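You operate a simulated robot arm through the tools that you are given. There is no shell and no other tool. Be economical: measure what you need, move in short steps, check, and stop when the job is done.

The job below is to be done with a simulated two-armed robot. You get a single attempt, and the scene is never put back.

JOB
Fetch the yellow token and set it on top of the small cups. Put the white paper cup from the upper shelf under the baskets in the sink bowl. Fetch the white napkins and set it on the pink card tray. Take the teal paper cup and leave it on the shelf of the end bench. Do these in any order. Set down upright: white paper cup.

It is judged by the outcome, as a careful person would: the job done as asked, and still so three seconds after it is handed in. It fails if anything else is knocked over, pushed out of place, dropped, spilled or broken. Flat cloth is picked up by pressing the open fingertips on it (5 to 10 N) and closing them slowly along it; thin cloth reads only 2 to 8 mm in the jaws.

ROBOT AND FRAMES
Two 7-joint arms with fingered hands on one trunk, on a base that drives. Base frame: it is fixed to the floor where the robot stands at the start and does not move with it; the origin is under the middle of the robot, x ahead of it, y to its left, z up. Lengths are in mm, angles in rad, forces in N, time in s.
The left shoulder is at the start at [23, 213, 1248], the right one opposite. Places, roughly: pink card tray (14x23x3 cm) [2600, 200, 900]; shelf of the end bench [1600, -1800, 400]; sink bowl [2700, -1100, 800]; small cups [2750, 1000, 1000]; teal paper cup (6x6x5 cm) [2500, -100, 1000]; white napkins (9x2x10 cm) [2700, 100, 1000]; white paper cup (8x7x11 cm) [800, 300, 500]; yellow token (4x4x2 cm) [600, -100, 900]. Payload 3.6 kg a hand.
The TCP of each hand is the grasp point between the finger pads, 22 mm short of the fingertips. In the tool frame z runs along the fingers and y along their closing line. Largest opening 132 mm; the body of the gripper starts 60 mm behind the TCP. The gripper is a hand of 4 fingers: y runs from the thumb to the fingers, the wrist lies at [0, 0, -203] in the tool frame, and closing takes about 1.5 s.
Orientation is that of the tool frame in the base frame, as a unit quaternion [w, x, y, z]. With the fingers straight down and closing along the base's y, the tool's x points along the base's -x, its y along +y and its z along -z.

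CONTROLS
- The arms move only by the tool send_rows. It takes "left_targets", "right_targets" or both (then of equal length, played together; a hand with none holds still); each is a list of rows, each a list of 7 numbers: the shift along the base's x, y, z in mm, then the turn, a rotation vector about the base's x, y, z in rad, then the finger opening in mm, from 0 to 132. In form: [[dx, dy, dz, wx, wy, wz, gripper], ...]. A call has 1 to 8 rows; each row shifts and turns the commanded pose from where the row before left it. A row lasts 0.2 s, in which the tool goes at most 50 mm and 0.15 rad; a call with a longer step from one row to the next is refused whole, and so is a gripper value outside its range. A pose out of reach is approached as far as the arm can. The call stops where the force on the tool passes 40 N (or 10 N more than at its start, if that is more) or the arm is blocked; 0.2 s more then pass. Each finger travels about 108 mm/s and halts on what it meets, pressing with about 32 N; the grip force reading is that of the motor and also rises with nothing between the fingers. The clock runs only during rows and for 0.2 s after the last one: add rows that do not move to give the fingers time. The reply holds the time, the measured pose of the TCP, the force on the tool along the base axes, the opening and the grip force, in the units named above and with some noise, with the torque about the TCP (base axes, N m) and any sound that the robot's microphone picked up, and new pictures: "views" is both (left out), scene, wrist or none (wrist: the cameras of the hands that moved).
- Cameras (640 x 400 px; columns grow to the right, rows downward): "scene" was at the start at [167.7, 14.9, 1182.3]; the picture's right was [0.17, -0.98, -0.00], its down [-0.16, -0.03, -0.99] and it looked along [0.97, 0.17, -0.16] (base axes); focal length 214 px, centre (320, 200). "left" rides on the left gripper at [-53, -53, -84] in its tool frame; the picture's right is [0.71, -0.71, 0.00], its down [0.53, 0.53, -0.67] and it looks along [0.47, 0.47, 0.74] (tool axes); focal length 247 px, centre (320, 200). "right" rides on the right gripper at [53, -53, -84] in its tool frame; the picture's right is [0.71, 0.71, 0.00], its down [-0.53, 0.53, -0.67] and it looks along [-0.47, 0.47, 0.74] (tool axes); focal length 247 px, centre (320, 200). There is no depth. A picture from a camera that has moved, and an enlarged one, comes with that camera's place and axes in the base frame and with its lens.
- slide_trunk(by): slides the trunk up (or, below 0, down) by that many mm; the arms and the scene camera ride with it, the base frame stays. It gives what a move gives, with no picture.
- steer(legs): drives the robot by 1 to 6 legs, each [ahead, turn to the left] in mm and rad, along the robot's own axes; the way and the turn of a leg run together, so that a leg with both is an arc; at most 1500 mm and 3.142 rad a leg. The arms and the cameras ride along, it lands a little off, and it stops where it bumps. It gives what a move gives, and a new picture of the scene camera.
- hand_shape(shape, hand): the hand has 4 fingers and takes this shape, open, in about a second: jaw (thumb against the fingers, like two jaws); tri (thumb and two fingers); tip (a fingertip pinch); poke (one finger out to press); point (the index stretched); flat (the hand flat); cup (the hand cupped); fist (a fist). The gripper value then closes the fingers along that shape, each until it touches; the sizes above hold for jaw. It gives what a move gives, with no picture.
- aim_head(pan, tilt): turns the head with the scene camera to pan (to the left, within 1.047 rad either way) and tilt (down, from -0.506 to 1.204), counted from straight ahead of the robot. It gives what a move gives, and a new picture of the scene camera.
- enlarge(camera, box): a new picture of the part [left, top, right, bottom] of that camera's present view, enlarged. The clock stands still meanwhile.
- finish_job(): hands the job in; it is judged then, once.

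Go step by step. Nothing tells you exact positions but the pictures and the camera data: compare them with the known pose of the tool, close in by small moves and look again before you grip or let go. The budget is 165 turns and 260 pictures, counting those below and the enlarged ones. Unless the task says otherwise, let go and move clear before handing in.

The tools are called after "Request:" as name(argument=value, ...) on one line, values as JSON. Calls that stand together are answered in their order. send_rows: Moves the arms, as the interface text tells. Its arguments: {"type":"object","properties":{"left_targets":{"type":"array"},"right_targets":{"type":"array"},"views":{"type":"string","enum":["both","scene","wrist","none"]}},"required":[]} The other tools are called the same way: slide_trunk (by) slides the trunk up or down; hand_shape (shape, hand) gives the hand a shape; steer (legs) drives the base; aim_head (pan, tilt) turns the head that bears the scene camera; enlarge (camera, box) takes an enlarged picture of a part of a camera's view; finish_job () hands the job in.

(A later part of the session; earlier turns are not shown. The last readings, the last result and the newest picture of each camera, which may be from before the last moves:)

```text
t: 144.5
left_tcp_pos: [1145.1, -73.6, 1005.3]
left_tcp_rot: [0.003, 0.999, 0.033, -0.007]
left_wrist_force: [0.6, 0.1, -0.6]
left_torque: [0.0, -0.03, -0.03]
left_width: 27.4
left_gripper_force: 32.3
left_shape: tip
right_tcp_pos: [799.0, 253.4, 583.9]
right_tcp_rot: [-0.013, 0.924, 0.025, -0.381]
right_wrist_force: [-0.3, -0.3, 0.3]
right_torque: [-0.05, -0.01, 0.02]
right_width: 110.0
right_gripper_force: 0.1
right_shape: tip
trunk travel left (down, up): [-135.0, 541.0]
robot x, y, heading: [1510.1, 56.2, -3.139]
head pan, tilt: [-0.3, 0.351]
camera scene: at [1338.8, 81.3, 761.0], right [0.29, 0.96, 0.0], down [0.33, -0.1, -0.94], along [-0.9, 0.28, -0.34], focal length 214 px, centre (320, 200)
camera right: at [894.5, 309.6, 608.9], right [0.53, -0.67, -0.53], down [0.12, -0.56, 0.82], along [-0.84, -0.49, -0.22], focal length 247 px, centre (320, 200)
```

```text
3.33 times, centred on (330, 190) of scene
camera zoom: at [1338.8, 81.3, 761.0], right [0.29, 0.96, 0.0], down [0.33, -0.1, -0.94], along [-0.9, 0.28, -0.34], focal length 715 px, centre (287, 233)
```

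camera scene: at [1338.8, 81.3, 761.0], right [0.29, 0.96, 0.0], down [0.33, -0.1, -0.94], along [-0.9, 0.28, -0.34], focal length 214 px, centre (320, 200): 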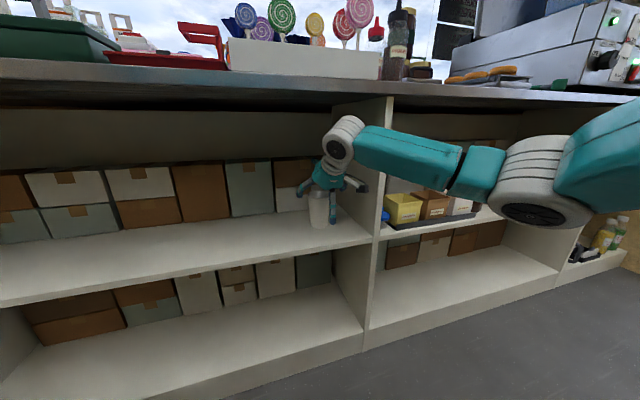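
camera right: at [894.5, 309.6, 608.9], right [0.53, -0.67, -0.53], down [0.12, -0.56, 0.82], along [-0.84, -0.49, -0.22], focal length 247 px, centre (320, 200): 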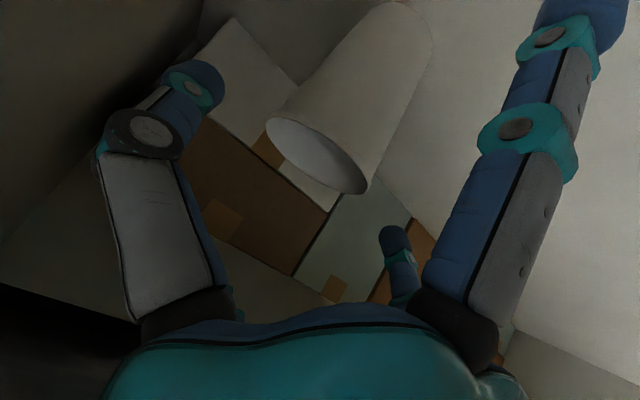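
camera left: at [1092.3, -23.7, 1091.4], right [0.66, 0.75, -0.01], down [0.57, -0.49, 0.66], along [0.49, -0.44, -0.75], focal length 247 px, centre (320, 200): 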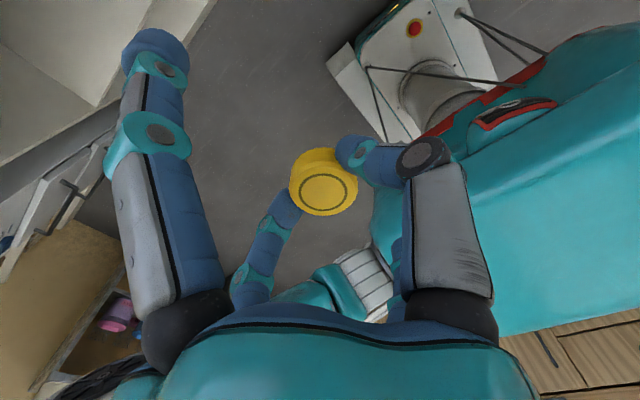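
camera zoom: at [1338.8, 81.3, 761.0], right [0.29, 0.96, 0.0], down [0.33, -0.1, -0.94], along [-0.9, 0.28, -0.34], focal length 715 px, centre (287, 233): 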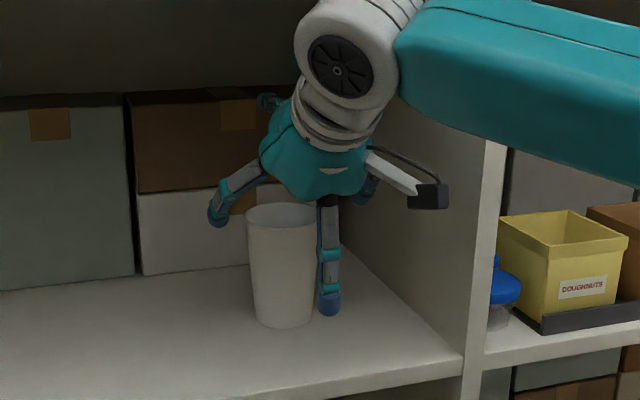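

From the wrist camera the cup rim is at about (773, 256, 558). I'll bring the pads level with the upper part of the cup.

Request:
send_rows(right_targets=[[-14, 1, -25, 0, 0, 0, 110], [-14, 1, -23, 0, 0, 0, 110]])

Request:
enlarge(camera="scene", box=[270, 130, 390, 250])

```text
t: 145.1
left_tcp_pos: [1144.9, -73.9, 1005.6]
left_tcp_rot: [0.002, 0.999, 0.033, -0.007]
left_wrist_force: [0.9, 1.1, 0.3]
left_torque: [-0.01, 0.0, 0.0]
left_width: 27.2
left_gripper_force: 32.0
left_shape: tip
right_tcp_pos: [772.4, 254.1, 537.1]
right_tcp_rot: [-0.014, 0.924, 0.025, -0.381]
right_wrist_force: [0.4, -0.8, -0.7]
right_torque: [0.01, 0.01, 0.03]
right_width: 110.2
right_gripper_force: 0.1
right_shape: tip
trunk travel left (down, up): [-135.0, 541.0]
robot x, y, heading: [1515.0, 52.2, -3.136]
head pan, tilt: [-0.3, 0.351]
camera scene: at [1338.8, 81.3, 761.0], right [0.29, 0.96, 0.0], down [0.33, -0.1, -0.94], along [-0.9, 0.28, -0.34], focal length 214 px, centre (320, 200)
camera right: at [867.9, 310.4, 562.2], right [0.53, -0.67, -0.53], down [0.12, -0.56, 0.82], along [-0.84, -0.49, -0.22], focal length 247 px, centre (320, 200)
```

scene: 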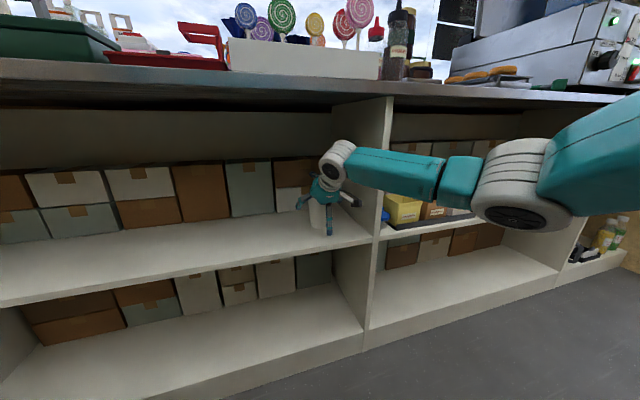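
right: 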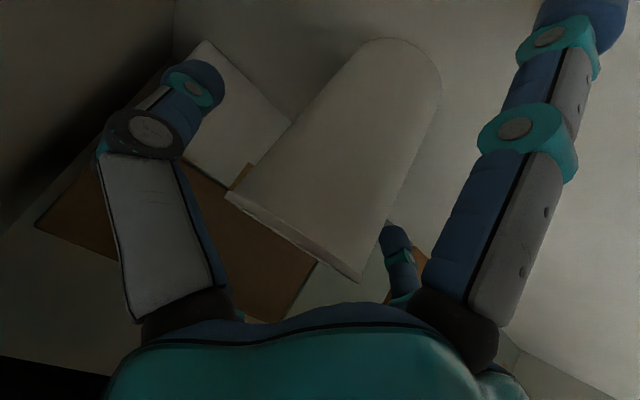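

```text
3.33 times, centred on (330, 190) of scene
camera zoom: at [1338.8, 81.3, 761.0], right [0.29, 0.96, 0.0], down [0.33, -0.1, -0.94], along [-0.9, 0.28, -0.34], focal length 715 px, centre (287, 233)
```

zoom: 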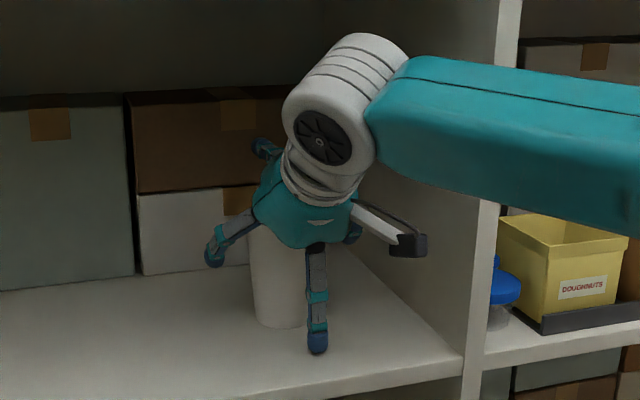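

The pads straddle the cup. I'll close slowly and watch the force.

Request:
send_rows(right_targets=[[0, 0, 0, 0, 0, 0, 98], [0, 0, 0, 0, 0, 0, 88], [0, 0, 0, 0, 0, 0, 80], [0, 0, 0, 0, 0, 0, 74], [0, 0, 0, 0, 0, 0, 70], [0, 0, 0, 0, 0, 0, 70]], views="wrist")

```text
t: 146.5
left_tcp_pos: [1145.5, -74.5, 1005.8]
left_tcp_rot: [0.002, 0.999, 0.033, -0.007]
left_wrist_force: [-0.6, 1.3, -0.6]
left_torque: [-0.02, 0.02, 0.0]
left_width: 27.5
left_gripper_force: 32.2
left_shape: tip
right_tcp_pos: [773.2, 255.4, 538.3]
right_tcp_rot: [-0.013, 0.924, 0.025, -0.382]
right_wrist_force: [-0.1, 0.6, 0.3]
right_torque: [0.02, -0.02, -0.02]
right_width: 70.6
right_gripper_force: 0.1
right_shape: tip
trunk travel left (down, up): [-135.0, 541.0]
robot x, y, heading: [1507.4, 56.4, -3.135]
head pan, tilt: [-0.3, 0.351]
camera right: at [868.2, 310.4, 562.4], right [0.53, -0.67, -0.53], down [0.12, -0.56, 0.82], along [-0.84, -0.49, -0.22], focal length 247 px, centre (320, 200)
```

right: 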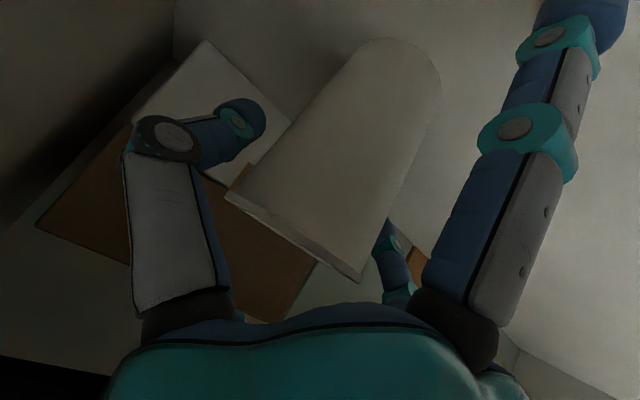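

There's more gap on the left-image side, so I'll nudge the hand about 5 mm toward -y and go on closing.

Request:
send_rows(right_targets=[[0, -5, 0, 0, 0, 0, 68], [0, 0, 0, 0, 0, 0, 64], [0, 0, 0, 0, 0, 0, 60], [0, 0, 0, 0, 0, 0, 57], [0, 0, 0, 0, 0, 0, 57]], views="wrist")

```text
t: 147.7
left_tcp_pos: [1145.4, -73.6, 1005.8]
left_tcp_rot: [0.002, 0.999, 0.033, -0.007]
left_wrist_force: [0.4, -0.7, -1.1]
left_torque: [0.04, 0.01, -0.01]
left_width: 27.0
left_gripper_force: 32.0
left_shape: tip
right_tcp_pos: [771.1, 248.9, 538.6]
right_tcp_rot: [-0.014, 0.924, 0.025, -0.382]
right_wrist_force: [0.1, -0.2, -0.4]
right_torque: [-0.01, -0.01, 0.03]
right_width: 58.1
right_gripper_force: 0.1
right_shape: tip
trunk travel left (down, up): [-135.0, 541.0]
robot x, y, heading: [1509.8, 52.7, -3.139]
head pan, tilt: [-0.3, 0.351]
camera right: at [867.4, 304.9, 562.0], right [0.53, -0.67, -0.53], down [0.12, -0.56, 0.82], along [-0.84, -0.49, -0.22], focal length 247 px, centre (320, 200)
```

right: 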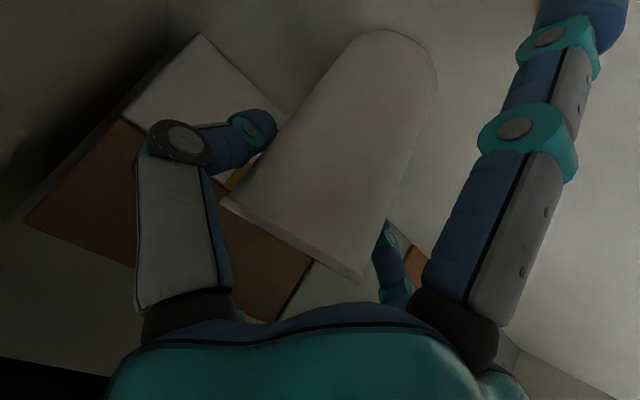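

Request:
send_rows(right_targets=[[0, 0, 0, 0, 0, 0, 54], [0, 0, 0, 0, 0, 0, 51], [0, 0, 0, 0, 0, 0, 48], [0, 0, 0, 0, 0, 0, 45], [0, 0, 0, 0, 0, 0, 45]], views="wrist")

```text
t: 148.9
left_tcp_pos: [1144.7, -74.1, 1005.3]
left_tcp_rot: [0.002, 0.999, 0.034, -0.006]
left_wrist_force: [0.5, -0.2, 0.2]
left_torque: [0.02, 0.02, 0.04]
left_width: 27.5
left_gripper_force: 32.0
left_shape: tip
right_tcp_pos: [773.0, 249.4, 537.6]
right_tcp_rot: [-0.014, 0.924, 0.025, -0.382]
right_wrist_force: [-0.1, -0.6, 0.5]
right_torque: [0.0, -0.02, -0.02]
right_width: 50.8
right_gripper_force: 31.9
right_shape: tip
trunk travel left (down, up): [-135.0, 541.0]
robot x, y, heading: [1508.2, 51.7, -3.139]
head pan, tilt: [-0.3, 0.351]
camera right: at [867.4, 305.0, 562.0], right [0.53, -0.67, -0.53], down [0.12, -0.56, 0.82], along [-0.84, -0.49, -0.22], focal length 247 px, centre (320, 200)
```

right: 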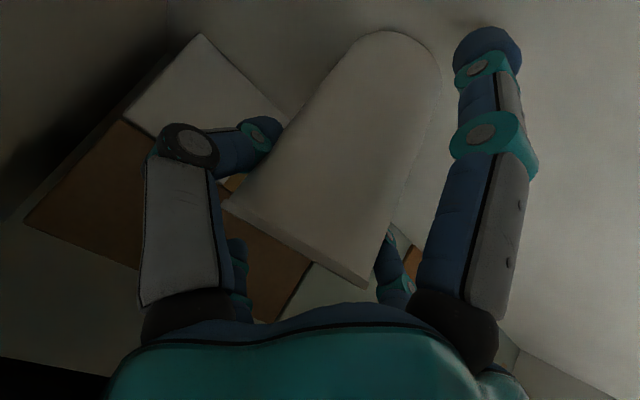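

The cup is gripped. I'll lift 30 mm, check, and draw it out of the shelf.

Request:
send_rows(right_targets=[[0, 0, 15, 0, 0, 0, 46], [0, 0, 15, 0, 0, 0, 46], [20, 0, 0, 0, 0, 0, 46], [30, 0, 0, 0, 0, 0, 46]])

```text
t: 149.9
left_tcp_pos: [1146.2, -74.1, 1006.0]
left_tcp_rot: [0.002, 0.999, 0.033, -0.007]
left_wrist_force: [-0.3, 0.2, -0.4]
left_torque: [-0.01, 0.0, 0.02]
left_width: 27.1
left_gripper_force: 32.0
left_shape: tip
right_tcp_pos: [822.1, 252.3, 565.5]
right_tcp_rot: [-0.014, 0.924, 0.025, -0.381]
right_wrist_force: [-0.9, 0.5, -1.0]
right_torque: [-0.02, 0.02, -0.02]
right_width: 51.0
right_gripper_force: 32.5
right_shape: tip
trunk travel left (down, up): [-135.0, 541.0]
robot x, y, heading: [1511.4, 52.4, -3.136]
head pan, tilt: [-0.3, 0.351]
camera scene: at [1338.9, 81.2, 761.1], right [0.29, 0.96, 0.0], down [0.33, -0.1, -0.94], along [-0.9, 0.27, -0.34], focal length 214 px, centre (320, 200)
camera right: at [916.2, 306.7, 590.7], right [0.53, -0.67, -0.53], down [0.12, -0.56, 0.82], along [-0.84, -0.49, -0.22], focal length 247 px, centre (320, 200)
```

scene: 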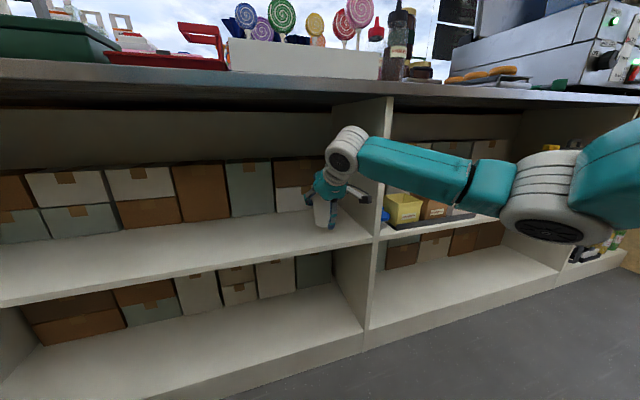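
right: 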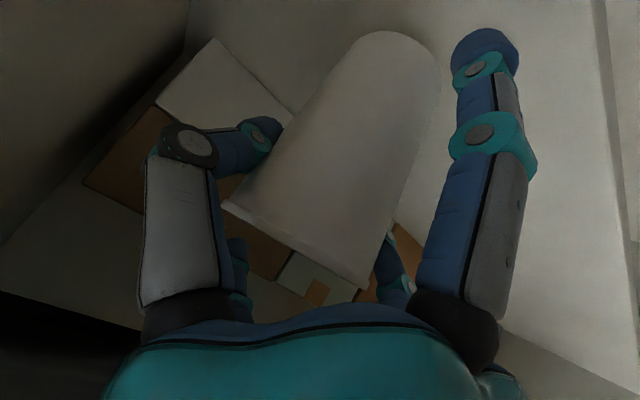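

The cup is lifted and upright. I'll draw it out fully, back away and raise the trunk.

Request:
send_rows(right_targets=[[45, 0, 0, 0, 0, 0, 46], [45, 0, 0, 0, 0, 0, 46], [45, 0, 5, 0, 0, 0, 46], [40, 0, 10, 0, 0, 0, 46]], views="none")

Request:
steer(legs=[[-200, 0]])

Request:
slide_trunk(by=390)

Request:
steer(legs=[[0, -1.57]])

```text
t: 150.9
left_tcp_pos: [1145.5, -73.8, 1004.8]
left_tcp_rot: [0.002, 0.999, 0.032, -0.007]
left_wrist_force: [0.1, 0.1, 0.0]
left_torque: [-0.02, -0.01, -0.01]
left_width: 27.4
left_gripper_force: 31.9
left_shape: tip
right_tcp_pos: [997.8, 251.2, 582.6]
right_tcp_rot: [-0.014, 0.924, 0.024, -0.382]
right_wrist_force: [-0.2, 1.1, -0.4]
right_torque: [0.0, 0.05, -0.02]
right_width: 50.7
right_gripper_force: 31.9
right_shape: tip
trunk travel left (down, up): [-135.0, 541.0]
robot x, y, heading: [1510.5, 54.4, -3.14]
head pan, tilt: [-0.3, 0.351]
```

```text
t: 152.5
left_tcp_pos: [1349.7, -72.8, 1006.2]
left_tcp_rot: [0.002, 0.999, 0.031, -0.006]
left_wrist_force: [0.5, -0.1, -0.3]
left_torque: [0.02, 0.0, -0.02]
left_width: 27.2
left_gripper_force: 32.1
left_shape: tip
right_tcp_pos: [1199.5, 253.3, 582.9]
right_tcp_rot: [-0.014, 0.924, 0.025, -0.382]
right_wrist_force: [0.4, 0.4, -0.4]
right_torque: [-0.01, -0.01, -0.01]
right_width: 50.8
right_gripper_force: 32.1
right_shape: tip
trunk travel left (down, up): [-135.0, 541.0]
robot x, y, heading: [1713.0, 53.0, -3.141]
head pan, tilt: [-0.3, 0.351]
camera scene: at [1542.7, 82.3, 761.2], right [0.3, 0.96, 0.0], down [0.33, -0.1, -0.94], along [-0.9, 0.28, -0.34], focal length 214 px, centre (320, 200)
```

scene: 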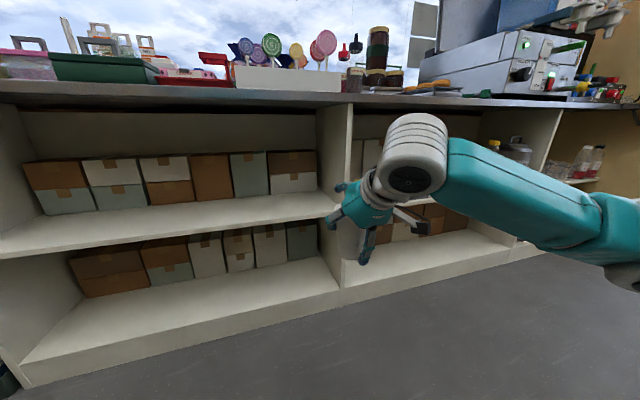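

```text
t: 156.2
left_tcp_pos: [1348.3, -71.8, 1395.7]
left_tcp_rot: [0.003, 0.999, 0.032, -0.007]
left_wrist_force: [0.3, -0.3, -0.3]
left_torque: [0.02, 0.02, 0.0]
left_width: 27.3
left_gripper_force: 31.6
left_shape: tip
right_tcp_pos: [1200.9, 252.7, 971.0]
right_tcp_rot: [-0.014, 0.924, 0.024, -0.381]
right_wrist_force: [-0.2, 0.2, -0.2]
right_torque: [0.0, 0.0, -0.01]
right_width: 50.5
right_gripper_force: 32.1
right_shape: tip
trunk travel left (down, up): [-525.0, 151.0]
robot x, y, heading: [1714.6, 53.5, -3.143]
head pan, tilt: [-0.3, 0.351]
```

```text
t: 160.1
left_tcp_pos: [1559.2, 415.6, 1396.7]
left_tcp_rot: [-0.002, 0.759, -0.651, -0.009]
left_wrist_force: [1.3, 0.3, -0.3]
left_torque: [-0.03, 0.04, 0.0]
left_width: 27.0
left_gripper_force: 31.4
left_shape: tip
right_tcp_pos: [1867.8, 591.9, 972.7]
right_tcp_rot: [-0.267, 0.698, -0.607, -0.272]
right_wrist_force: [0.4, 0.8, -1.3]
right_torque: [0.08, 0.06, 0.0]
right_width: 50.4
right_gripper_force: 32.0
right_shape: tip
trunk travel left (down, up): [-525.0, 151.0]
robot x, y, heading: [1649.3, 54.9, 1.618]
head pan, tilt: [-0.3, 0.351]
stopped in leg 1: the robot was blocked; the commanded pose is now the measured one
camera scene: at [1671.8, 220.8, 1164.1], right [0.97, -0.25, 0.0], down [-0.09, -0.33, -0.94], along [0.23, 0.91, -0.35], focal length 214 px, centre (320, 200)
```

scene: 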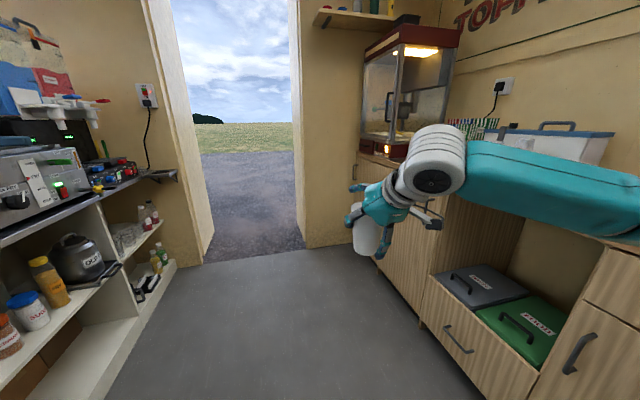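

Still holding both items. I'll drive to y≈880 and turn to face the back counter near the small cups.

Request:
steer(legs=[[830, 0], [0, -1.6]])

Request:
aim_head(pan=0.1, tilt=0.25)

```text
t: 167.8
left_tcp_pos: [1969.5, 1020.2, 1397.6]
left_tcp_rot: [0.007, -0.136, 0.991, 0.004]
left_wrist_force: [0.6, -0.4, 0.3]
left_torque: [0.05, -0.01, 0.0]
left_width: 26.9
left_gripper_force: 32.4
left_shape: tip
right_tcp_pos: [2179.2, 733.4, 973.2]
right_tcp_rot: [0.381, -0.118, 0.917, 0.027]
right_wrist_force: [0.8, 0.1, -0.1]
right_torque: [0.05, -0.01, 0.01]
right_width: 49.9
right_gripper_force: 31.7
right_shape: tip
trunk travel left (down, up): [-525.0, 151.0]
robot x, y, heading: [1608.5, 944.4, 0.124]
head pan, tilt: [-0.3, 0.351]
stopped in leg 2: the robot was blocked; the commanded pose is now the measured one
camera scene: at [1775.4, 937.4, 1164.2], right [-0.17, -0.99, 0.0], down [-0.34, 0.06, -0.94], along [0.92, -0.16, -0.35], focal length 214 px, centre (320, 200)
```

scene: 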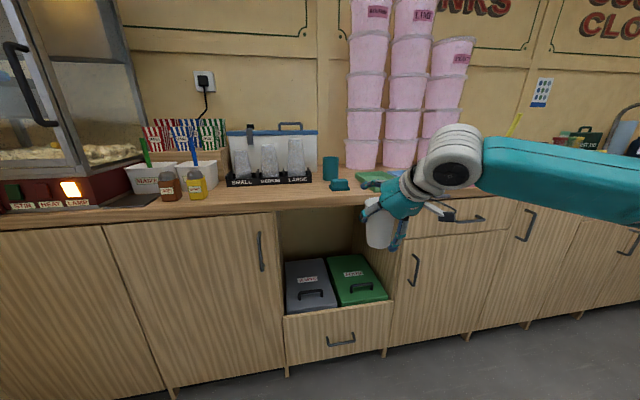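

```text
t: 168.6
left_tcp_pos: [1968.4, 1022.8, 1397.7]
left_tcp_rot: [0.007, -0.136, 0.991, 0.002]
left_wrist_force: [-0.3, 0.0, 0.6]
left_torque: [0.05, -0.01, 0.0]
left_width: 27.2
left_gripper_force: 31.6
left_shape: tip
right_tcp_pos: [2179.2, 736.2, 974.0]
right_tcp_rot: [0.382, -0.118, 0.916, 0.026]
right_wrist_force: [0.2, 0.2, 0.5]
right_torque: [0.01, 0.02, 0.01]
right_width: 49.9
right_gripper_force: 32.3
right_shape: tip
trunk travel left (down, up): [-525.0, 151.0]
robot x, y, heading: [1608.3, 947.4, 0.124]
head pan, tilt: [0.099, 0.25]
camera scene: at [1773.9, 977.5, 1173.8], right [0.22, -0.97, 0.0], down [-0.24, -0.06, -0.97], along [0.94, 0.22, -0.25], focal length 214 px, centre (320, 200)
```

scene: 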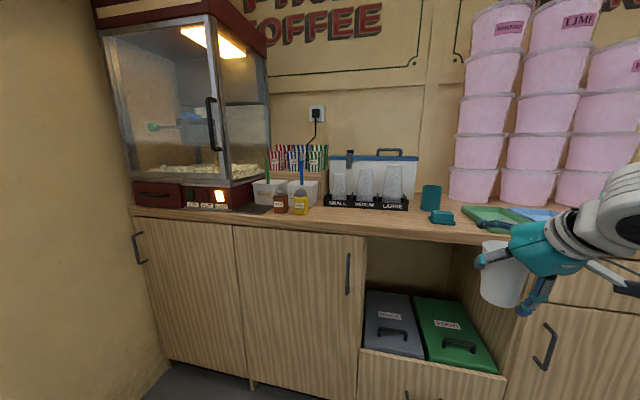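

The cup rack shows SMALL, MEDIUM and LARGE stacks. I'll zoom in on them.

Request:
enlarge(camera="scene", box=[310, 140, 430, 220])

```text
5.00 times, centred on (370, 180) of scene
camera zoom: at [1773.9, 977.5, 1173.8], right [0.22, -0.97, 0.0], down [-0.24, -0.06, -0.97], along [0.94, 0.22, -0.25], focal length 1072 px, centre (70, 300)
```

zoom: 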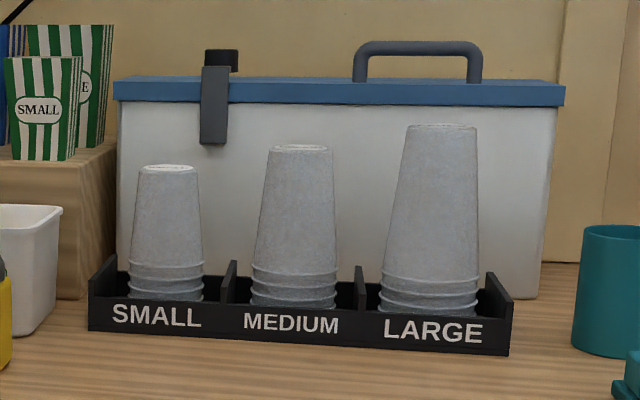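

The top of the small stack is around (2750, 1114, 1045). I'll raise and draw in the right hand with the cup, then drive up to the counter.

Request:
send_rows(right_targets=[[-28, -2, 41, 0, 0, 0, 46], [-28, -2, 41, 0, 0, 0, 46], [-28, -2, 41, 0, 0, 0, 46], [-28, -2, 41, 0, 0, 0, 46], [-28, -2, 41, 0, 0, 0, 46]], left_targets=[[30, 0, -30, 0, 0, 0, 25], [30, 0, -30, 0, 0, 0, 25], [30, 0, -30, 0, 0, 0, 25], [0, 0, -30, 0, 0, 0, 25], [0, 0, -30, 0, 0, 0, 25]], views="none")

Request:
steer(legs=[[0, -0.12], [350, 0]])

Request:
enlarge(camera="scene", box=[200, 100, 440, 260])

```text
t: 169.8
left_tcp_pos: [2060.5, 1025.2, 1244.8]
left_tcp_rot: [0.007, -0.136, 0.991, 0.001]
left_wrist_force: [-0.3, -0.5, 0.1]
left_torque: [-0.05, 0.01, -0.04]
left_width: 27.0
left_gripper_force: 31.6
left_shape: tip
right_tcp_pos: [2053.6, 734.3, 1183.2]
right_tcp_rot: [0.381, -0.119, 0.917, 0.025]
right_wrist_force: [-0.4, -0.1, 0.2]
right_torque: [0.05, 0.02, -0.02]
right_width: 49.7
right_gripper_force: 31.5
right_shape: tip
right hand out of reach, approached as far as the arm can: row 5
trunk travel left (down, up): [-525.0, 151.0]
robot x, y, heading: [1612.2, 946.8, 0.125]
head pan, tilt: [0.099, 0.25]
```

```text
t: 172.7
left_tcp_pos: [2417.4, 972.3, 1246.2]
left_tcp_rot: [0.005, -0.074, 0.997, 0.002]
left_wrist_force: [0.2, -0.9, 0.1]
left_torque: [-0.02, 0.0, -0.01]
left_width: 27.2
left_gripper_force: 32.1
left_shape: tip
right_tcp_pos: [2373.5, 683.5, 1182.4]
right_tcp_rot: [0.382, -0.063, 0.922, 0.003]
right_wrist_force: [-0.4, 0.2, -0.2]
right_torque: [-0.04, -0.01, -0.04]
right_width: 49.8
right_gripper_force: 32.3
right_shape: tip
trunk travel left (down, up): [-525.0, 151.0]
robot x, y, heading: [1961.8, 945.9, 0.01]
head pan, tilt: [0.099, 0.25]
camera scene: at [2128.1, 957.6, 1173.6], right [0.11, -0.99, 0.0], down [-0.25, -0.03, -0.97], along [0.96, 0.1, -0.25], focal length 214 px, centre (320, 200)
```

scene: 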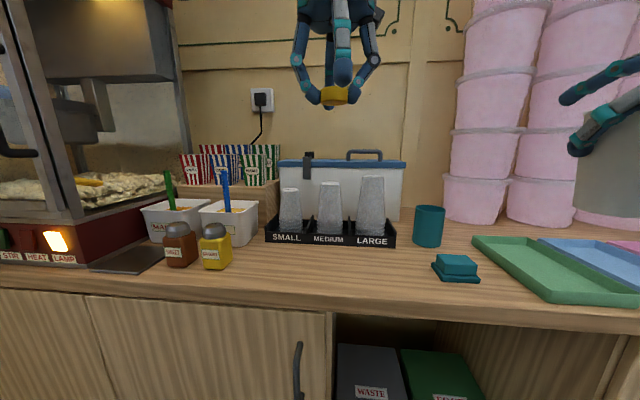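

```text
2.50 times, centred on (320, 180) of scene
camera zoom: at [2128.1, 957.6, 1173.6], right [0.11, -0.99, 0.0], down [-0.25, -0.03, -0.97], along [0.96, 0.1, -0.25], focal length 536 px, centre (320, 250)
```

zoom: 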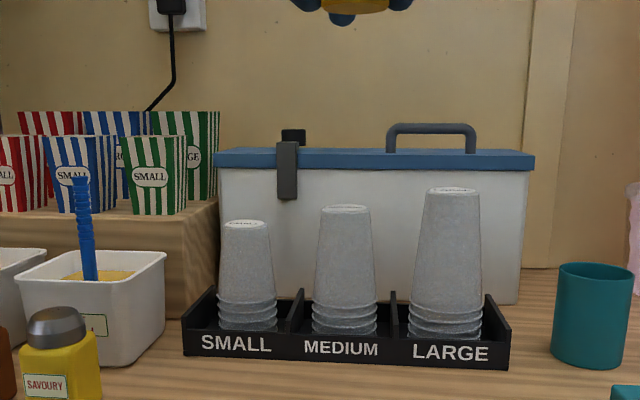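

The small stack's top is at about (2715, 1106, 1049). I'll drive closer and bring the token above it.

Request:
steer(legs=[[180, 0]])

Request:
send_rows(left_targets=[[20, 30, -15, 0, 0, 0, 25], [20, 30, -15, 0, 0, 0, 25], [20, 30, -15, 0, 0, 0, 25], [20, 25, -15, 0, 0, 0, 25]])

```text
t: 174.2
left_tcp_pos: [2600.1, 971.5, 1246.0]
left_tcp_rot: [0.006, -0.072, 0.997, 0.002]
left_wrist_force: [0.0, 0.0, 0.5]
left_torque: [-0.01, 0.05, -0.01]
left_width: 26.9
left_gripper_force: 31.8
left_shape: tip
right_tcp_pos: [2555.7, 682.7, 1182.6]
right_tcp_rot: [0.382, -0.06, 0.922, 0.002]
right_wrist_force: [0.5, 0.4, -0.1]
right_torque: [0.0, 0.03, 0.01]
right_width: 49.2
right_gripper_force: 32.6
right_shape: tip
trunk travel left (down, up): [-525.0, 151.0]
robot x, y, heading: [2139.5, 949.6, 0.004]
head pan, tilt: [0.099, 0.25]
camera scene: at [2310.8, 958.3, 1173.6], right [0.1, -0.99, 0.0], down [-0.25, -0.03, -0.97], along [0.96, 0.1, -0.25], focal length 214 px, centre (320, 200)
```

scene: 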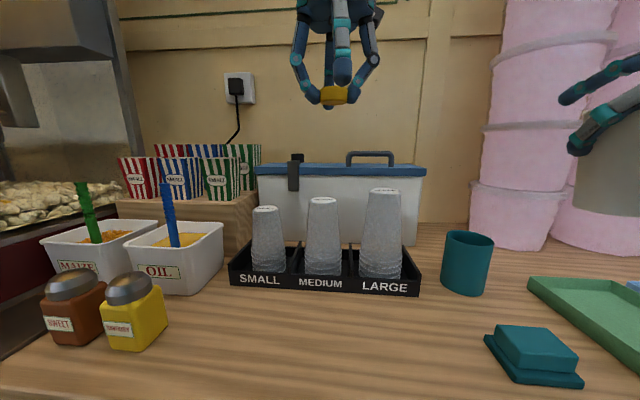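

```text
t: 175.2
left_tcp_pos: [2678.8, 1087.4, 1184.2]
left_tcp_rot: [0.007, -0.073, 0.997, 0.001]
left_wrist_force: [0.7, 0.2, -0.8]
left_torque: [-0.02, -0.02, 0.0]
left_width: 26.9
left_gripper_force: 32.1
left_shape: tip
right_tcp_pos: [2553.8, 683.5, 1183.3]
right_tcp_rot: [0.382, -0.059, 0.922, 0.001]
right_wrist_force: [0.4, -0.3, 0.0]
right_torque: [-0.03, -0.02, 0.01]
right_width: 49.3
right_gripper_force: 31.8
right_shape: tip
trunk travel left (down, up): [-525.0, 151.0]
robot x, y, heading: [2138.8, 946.7, 0.002]
head pan, tilt: [0.099, 0.25]
camera scene: at [2310.1, 958.5, 1173.7], right [0.1, -0.99, 0.0], down [-0.25, -0.03, -0.97], along [0.96, 0.1, -0.25], focal length 214 px, centre (320, 200)
camera left: at [2741.0, 1042.7, 1270.7], right [-0.6, -0.8, -0.01], down [-0.6, 0.44, 0.66], along [-0.53, 0.4, -0.75], focal length 247 px, centre (320, 200)
```

scene: 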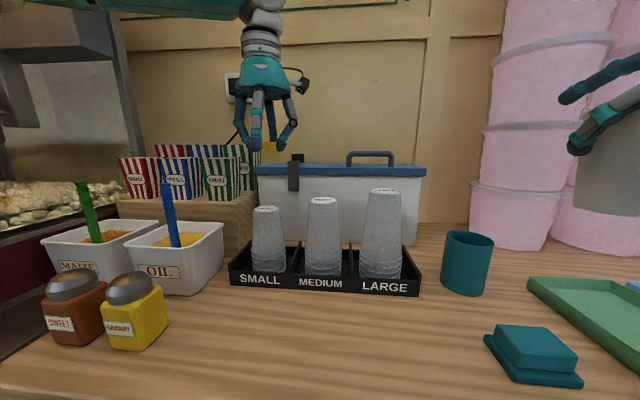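
left: 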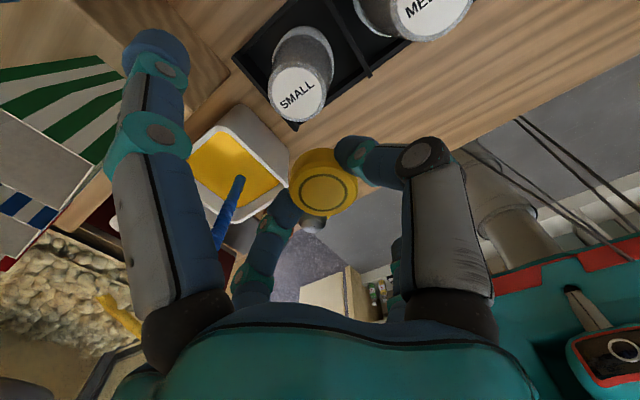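

The wrist camera puts the SMALL disc at about (2693, 1102). I'll move over it and down to z≈1110 and look again.

Request:
send_rows(left_targets=[[7, 8, -20, 0, 0, 0, 25], [7, 8, -30, 0, 0, 0, 25], [0, 0, -24, 0, 0, 0, 25]])

Request:
enlarge(camera="scene", box=[200, 120, 340, 240])

```text
t: 176.0
left_tcp_pos: [2691.5, 1102.2, 1113.6]
left_tcp_rot: [0.006, -0.071, 0.997, 0.002]
left_wrist_force: [0.8, 0.1, -0.2]
left_torque: [-0.02, -0.03, 0.01]
left_width: 26.7
left_gripper_force: 32.5
left_shape: tip
right_tcp_pos: [2554.5, 683.3, 1183.7]
right_tcp_rot: [0.382, -0.06, 0.922, 0.002]
right_wrist_force: [-0.4, 0.0, 0.7]
right_torque: [0.0, 0.01, -0.02]
right_width: 49.3
right_gripper_force: 32.3
right_shape: tip
trunk travel left (down, up): [-525.0, 151.0]
robot x, y, heading: [2141.5, 949.9, -0.0]
head pan, tilt: [0.099, 0.25]
camera scene: at [2309.7, 958.4, 1173.7], right [0.1, -0.99, 0.0], down [-0.25, -0.03, -0.97], along [0.96, 0.1, -0.25], focal length 214 px, centre (320, 200)
camera left: at [2753.5, 1056.6, 1198.1], right [-0.6, -0.8, -0.01], down [-0.61, 0.44, 0.66], along [-0.53, 0.4, -0.75], focal length 247 px, centre (320, 200)
```

scene: 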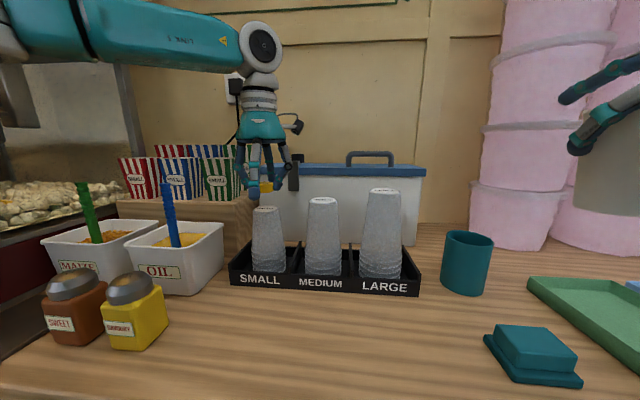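
left: 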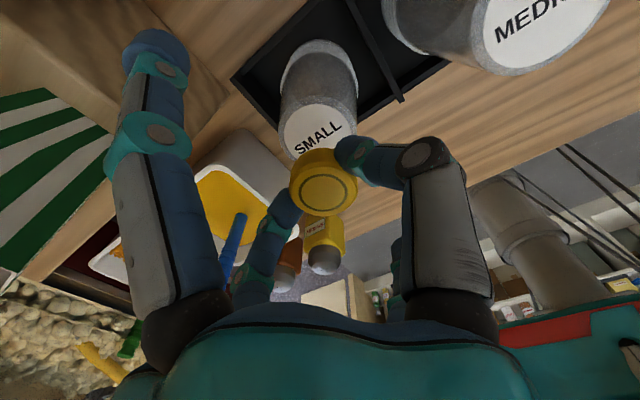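

```text
3.33 times, centred on (270, 180) of scene
camera zoom: at [2309.7, 958.4, 1173.7], right [0.1, -0.99, 0.0], down [-0.25, -0.03, -0.97], along [0.96, 0.1, -0.25], focal length 715 px, centre (487, 267)
```

zoom: 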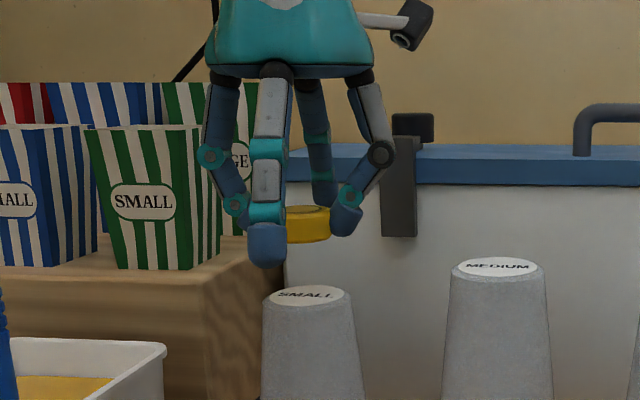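

The alignment is good to a few millimetres. I'll lower gently and feel for contact.

Request:
send_rows(left_targets=[[0, 2, -10, 0, 0, 0, 25], [0, 0, -10, 0, 0, 0, 25], [0, 0, -5, 0, 0, 0, 25]], views="wrist")

Request:
enlarge(camera="scene", box=[200, 140, 340, 240])

```text
t: 176.8
left_tcp_pos: [2692.9, 1103.9, 1088.7]
left_tcp_rot: [0.006, -0.072, 0.997, 0.001]
left_wrist_force: [0.4, 0.1, -0.1]
left_torque: [0.02, -0.02, -0.01]
left_width: 26.8
left_gripper_force: 32.6
left_shape: tip
right_tcp_pos: [2554.0, 683.9, 1184.0]
right_tcp_rot: [0.382, -0.06, 0.922, 0.001]
right_wrist_force: [0.2, -0.2, -0.2]
right_torque: [0.01, 0.04, -0.01]
right_width: 49.6
right_gripper_force: 32.2
right_shape: tip
trunk travel left (down, up): [-525.0, 151.0]
robot x, y, heading: [2136.1, 953.6, 0.006]
head pan, tilt: [0.099, 0.25]
camera left: at [2753.3, 1058.4, 1173.1], right [-0.6, -0.8, -0.01], down [-0.61, 0.44, 0.66], along [-0.53, 0.4, -0.75], focal length 247 px, centre (320, 200)
```

left: 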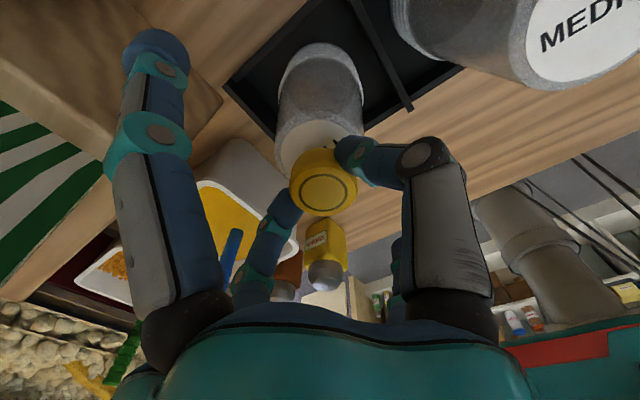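

```text
4.00 times, centred on (270, 190) of scene
camera zoom: at [2309.6, 958.3, 1173.8], right [0.1, -0.99, 0.0], down [-0.25, -0.03, -0.97], along [0.96, 0.1, -0.25], focal length 858 px, centre (520, 240)
```

zoom: 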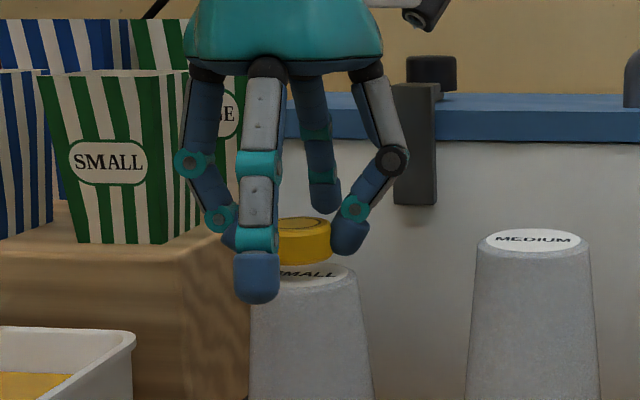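

The token is about 11 mm above the disc and centred. I'll lower in small steps.

Request:
send_rows(left_targets=[[0, 0, -5, 0, 0, 0, 25], [0, 0, -4, 0, 0, 0, 25]], views="none")

Request:
enlarge(camera="scene", box=[230, 170, 310, 230])

```text
t: 177.4
left_tcp_pos: [2691.6, 1102.6, 1079.1]
left_tcp_rot: [0.007, -0.072, 0.997, 0.001]
left_wrist_force: [0.3, -0.6, -0.5]
left_torque: [0.02, 0.0, -0.01]
left_width: 27.1
left_gripper_force: 32.0
left_shape: tip
right_tcp_pos: [2553.6, 682.9, 1183.0]
right_tcp_rot: [0.382, -0.06, 0.922, 0.002]
right_wrist_force: [0.3, -0.2, -0.2]
right_torque: [0.0, 0.0, 0.01]
right_width: 49.3
right_gripper_force: 31.5
right_shape: tip
trunk travel left (down, up): [-525.0, 151.0]
robot x, y, heading: [2143.5, 947.4, 0.004]
head pan, tilt: [0.099, 0.25]
```

```text
6.67 times, centred on (270, 200) of scene
camera zoom: at [2309.5, 958.3, 1173.8], right [0.1, -0.99, 0.0], down [-0.25, -0.03, -0.97], along [0.96, 0.1, -0.25], focal length 1430 px, centre (653, 200)
```

zoom: 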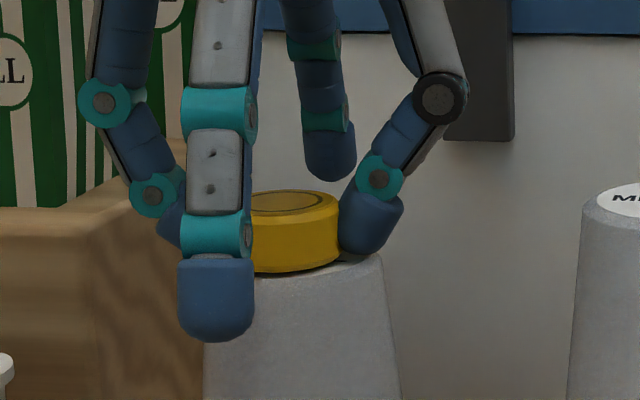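

Request:
send_rows(left_targets=[[0, 0, -3, 0, 0, 0, 25], [0, 0, 0, 0, 0, 0, 25]], views="none")

Request:
enlarge(camera="scene", box=[230, 170, 310, 230])

```text
t: 178.0
left_tcp_pos: [2691.7, 1103.4, 1077.0]
left_tcp_rot: [0.008, -0.073, 0.997, 0.0]
left_wrist_force: [-0.1, 0.3, 5.0]
left_torque: [-0.01, -0.01, 0.02]
left_width: 27.1
left_gripper_force: 32.4
left_shape: tip
right_tcp_pos: [2552.8, 682.1, 1183.7]
right_tcp_rot: [0.383, -0.06, 0.922, 0.001]
right_wrist_force: [0.2, 0.1, 0.1]
right_torque: [-0.01, 0.02, 0.0]
right_width: 49.6
right_gripper_force: 31.9
right_shape: tip
trunk travel left (down, up): [-525.0, 151.0]
robot x, y, heading: [2139.6, 945.9, 0.001]
head pan, tilt: [0.099, 0.25]
```

```text
6.67 times, centred on (270, 200) of scene
camera zoom: at [2309.1, 958.2, 1173.9], right [0.1, -0.99, 0.0], down [-0.25, -0.03, -0.97], along [0.96, 0.1, -0.25], focal length 1430 px, centre (653, 200)
```

zoom: 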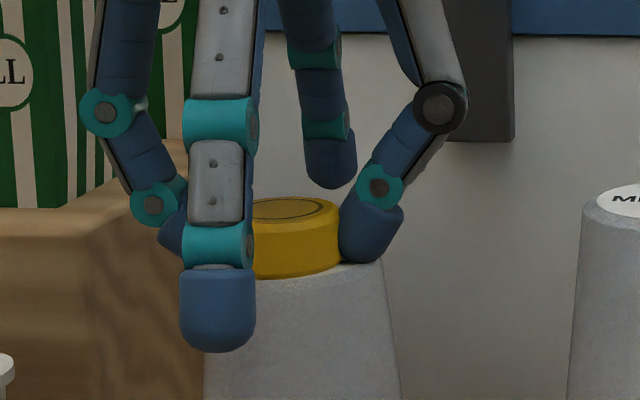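

The token rests on the SMALL stack with a light touch. I'll open the pinch slowly and lift straight up.

Request:
send_rows(left_targets=[[0, 0, 1, 0, 0, 0, 30], [0, 0, 0, 0, 0, 0, 36], [0, 0, 0, 0, 0, 0, 42], [0, 0, 0, 0, 0, 0, 48], [0, 0, 15, 0, 0, 0, 48], [0, 0, 30, 0, 0, 0, 48], [0, 0, 40, 0, 0, 0, 50]])

Request:
enlarge(camera="scene", box=[220, 140, 340, 240])

```text
t: 179.6
left_tcp_pos: [2693.6, 1104.1, 1163.8]
left_tcp_rot: [0.007, -0.072, 0.997, 0.001]
left_wrist_force: [-0.3, 0.2, -0.8]
left_torque: [0.02, 0.05, -0.02]
left_width: 49.7
left_gripper_force: 0.0
left_shape: tip
right_tcp_pos: [2554.3, 682.4, 1183.2]
right_tcp_rot: [0.382, -0.06, 0.922, 0.001]
right_wrist_force: [0.4, 0.4, 0.4]
right_torque: [-0.03, 0.01, -0.04]
right_width: 49.3
right_gripper_force: 32.4
right_shape: tip
trunk travel left (down, up): [-525.0, 151.0]
robot x, y, heading: [2140.1, 951.9, 0.001]
head pan, tilt: [0.099, 0.25]
camera scene: at [2309.1, 958.0, 1173.9], right [0.1, -0.99, 0.0], down [-0.25, -0.02, -0.97], along [0.96, 0.1, -0.25], focal length 214 px, centre (320, 200)
camera left: at [2754.7, 1060.3, 1248.2], right [-0.6, -0.8, -0.01], down [-0.61, 0.44, 0.66], along [-0.53, 0.4, -0.75], focal length 247 px, centre (320, 200)
```

scene: 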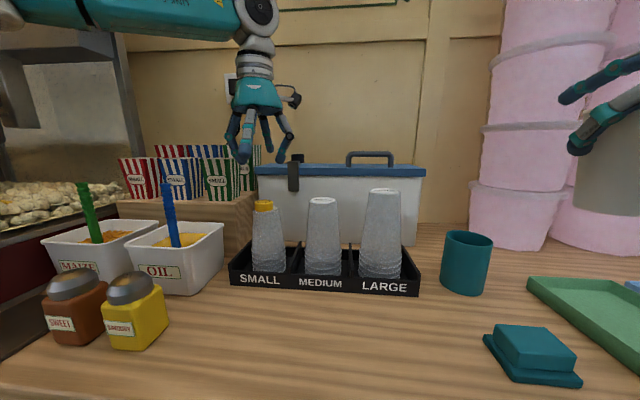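
left: 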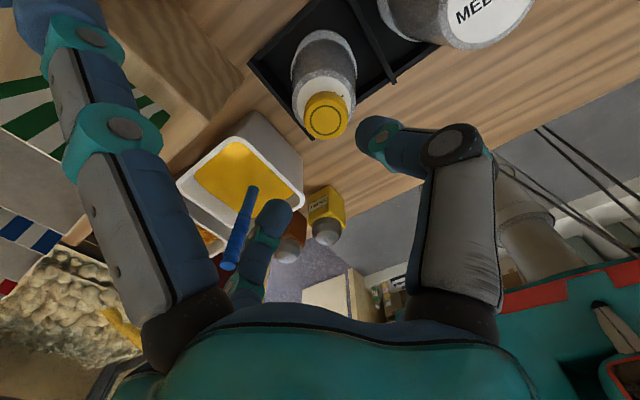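

```text
4.00 times, centred on (280, 190) of scene
camera zoom: at [2309.1, 958.0, 1173.9], right [0.1, -0.99, 0.0], down [-0.25, -0.02, -0.97], along [0.96, 0.1, -0.25], focal length 858 px, centre (480, 240)
```

zoom: 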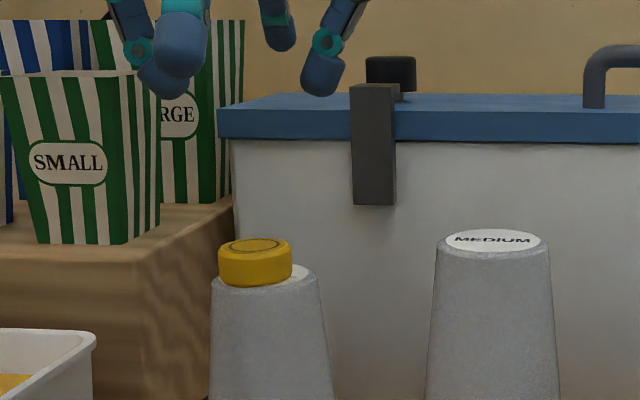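

The token sits stably on the SMALL stack. Now the white cup goes to the sink: I'll retract, back off, drive along the aisle and face the sink.

Request:
send_rows(left_targets=[[-30, -10, 35, 0, 0, 0, 60], [-40, -20, 20, 0, 0, 0, 60], [-40, -20, 0, 0, 0, 0, 60], [-40, -20, 0, 0, 0, 0, 60]], views="none")

Request:
steer(legs=[[-350, 0], [0, -1.57], [1400, 0]])

```text
t: 180.6
left_tcp_pos: [2541.2, 1032.9, 1219.1]
left_tcp_rot: [0.007, -0.073, 0.997, 0.002]
left_wrist_force: [-0.7, -0.2, -0.5]
left_torque: [-0.01, -0.01, -0.02]
left_width: 59.6
left_gripper_force: 0.0
left_shape: tip
right_tcp_pos: [2553.0, 681.5, 1183.3]
right_tcp_rot: [0.383, -0.06, 0.922, 0.001]
right_wrist_force: [0.1, -0.1, 0.1]
right_torque: [0.0, 0.01, 0.02]
right_width: 49.3
right_gripper_force: 31.6
right_shape: tip
trunk travel left (down, up): [-525.0, 151.0]
robot x, y, heading: [2139.4, 947.9, 0.0]
head pan, tilt: [0.099, 0.25]
```

```text
t: 185.3
left_tcp_pos: [2075.8, 645.3, 1219.2]
left_tcp_rot: [0.007, 0.426, 0.905, -0.001]
left_wrist_force: [-0.5, -0.6, 0.1]
left_torque: [0.04, -0.03, 0.02]
left_width: 59.9
left_gripper_force: 0.0
left_shape: tip
right_tcp_pos: [1781.9, 453.8, 1184.2]
right_tcp_rot: [0.335, 0.4, 0.833, -0.185]
right_wrist_force: [-0.2, -0.5, -0.2]
right_torque: [-0.02, -0.01, 0.02]
right_width: 49.3
right_gripper_force: 32.5
right_shape: tip
trunk travel left (down, up): [-525.0, 151.0]
robot x, y, heading: [1832.0, 976.2, -1.057]
head pan, tilt: [0.099, 0.25]
stopped in leg 2: the robot was blocked; the commanded pose is now the measured one
camera scene: at [1920.4, 826.8, 1173.8], right [-0.82, -0.57, 0.0], down [-0.14, 0.2, -0.97], along [0.56, -0.79, -0.25], focal length 214 px, centre (320, 200)
```

scene: 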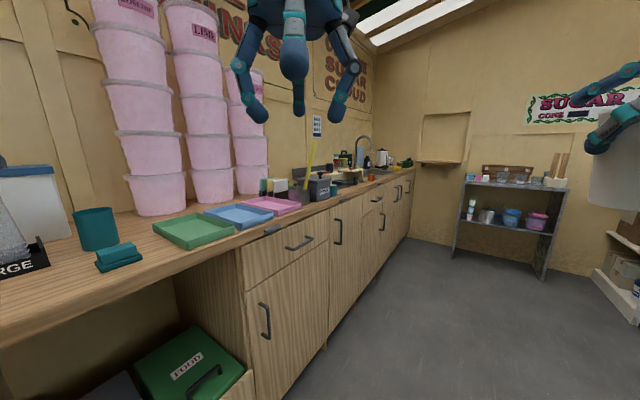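

Request:
steer(legs=[[0, -0.51], [1300, 0], [500, 0], [0, 0.8]])

```text
t: 198.2
left_tcp_pos: [2110.2, -1048.2, 1220.4]
left_tcp_rot: [0.006, 0.314, 0.949, -0.003]
left_wrist_force: [0.4, 0.4, 0.2]
left_torque: [-0.03, 0.06, 0.01]
left_width: 60.1
left_gripper_force: 0.1
left_shape: tip
right_tcp_pos: [1872.0, -1304.4, 1186.4]
right_tcp_rot: [0.353, 0.295, 0.875, -0.147]
right_wrist_force: [1.4, 0.4, 0.4]
right_torque: [-0.02, 0.05, -0.02]
right_width: 48.9
right_gripper_force: 31.8
right_shape: tip
trunk travel left (down, up): [-525.0, 151.0]
robot x, y, heading: [1766.1, -818.3, -0.819]
head pan, tilt: [0.099, 0.25]
stopped in leg 4: the robot was blocked; the commanded pose is now the measured one
camera scene: at [1889.7, -933.4, 1173.7], right [-0.66, -0.75, 0.0], down [-0.19, 0.16, -0.97], along [0.73, -0.64, -0.25], focal length 214 px, centre (320, 200)
```

scene: 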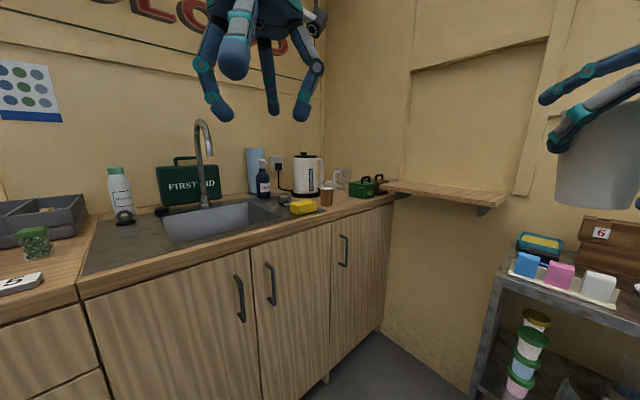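

The sink is in view. I'll finish turning to face it and look down into the bowl.

Request:
steer(legs=[[0, 0.81]])

Request:
aim_head(pan=-0.2, tilt=0.3)

```text
t: 201.1
left_tcp_pos: [2169.2, -724.3, 1220.9]
left_tcp_rot: [0.007, -0.086, 0.996, -0.001]
left_wrist_force: [-0.6, 0.3, 0.0]
left_torque: [-0.05, 0.02, 0.01]
left_width: 59.9
left_gripper_force: 0.1
left_shape: tip
right_tcp_pos: [2191.9, -1074.7, 1188.2]
right_tcp_rot: [0.384, -0.073, 0.921, 0.003]
right_wrist_force: [-0.3, -0.2, -0.7]
right_torque: [-0.02, -0.01, -0.07]
right_width: 48.6
right_gripper_force: 32.5
right_shape: tip
trunk travel left (down, up): [-525.0, 151.0]
robot x, y, heading: [1765.0, -851.3, -0.021]
head pan, tilt: [0.099, 0.25]
stopped in leg 1: the robot was blocked; the commanded pose is now the measured one
camera scene: at [1935.9, -845.9, 1173.7], right [0.08, -1.0, 0.0], down [-0.25, -0.02, -0.97], along [0.97, 0.08, -0.25], focal length 214 px, centre (320, 200)
```

scene: 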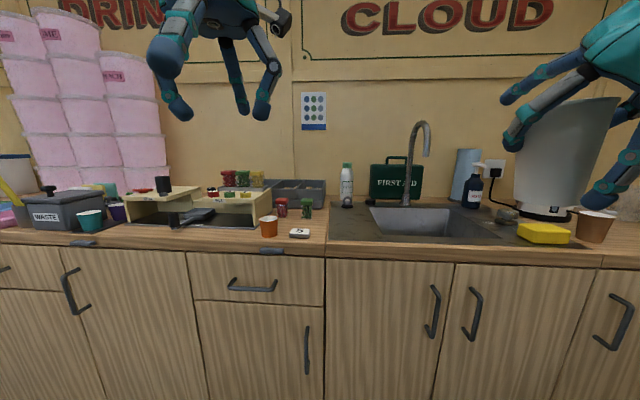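

```text
t: 201.9
left_tcp_pos: [2168.2, -728.6, 1221.8]
left_tcp_rot: [0.007, -0.086, 0.996, 0.001]
left_wrist_force: [-0.6, -1.0, -0.8]
left_torque: [-0.01, 0.01, 0.0]
left_width: 60.1
left_gripper_force: 0.0
left_shape: tip
right_tcp_pos: [2192.4, -1078.4, 1186.9]
right_tcp_rot: [0.384, -0.072, 0.92, 0.004]
right_wrist_force: [0.0, 0.2, -0.4]
right_torque: [0.01, -0.01, -0.02]
right_width: 48.6
right_gripper_force: 31.6
right_shape: tip
trunk travel left (down, up): [-525.0, 151.0]
robot x, y, heading: [1766.3, -856.1, -0.018]
head pan, tilt: [-0.201, 0.3]
camera scene: at [1933.2, -877.1, 1169.1], right [-0.22, -0.98, 0.0], down [-0.29, 0.06, -0.96], along [0.93, -0.21, -0.3], focal length 214 px, centre (320, 200)
```

scene: 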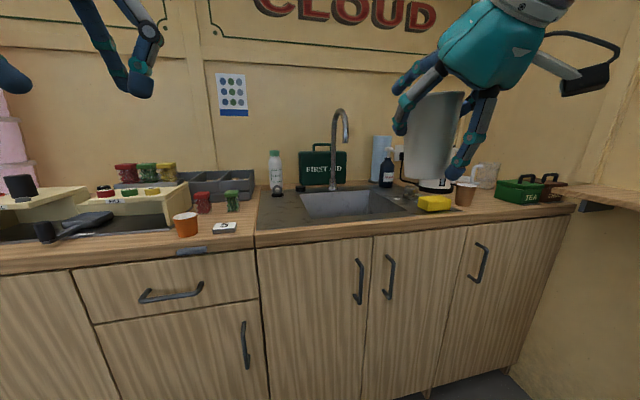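

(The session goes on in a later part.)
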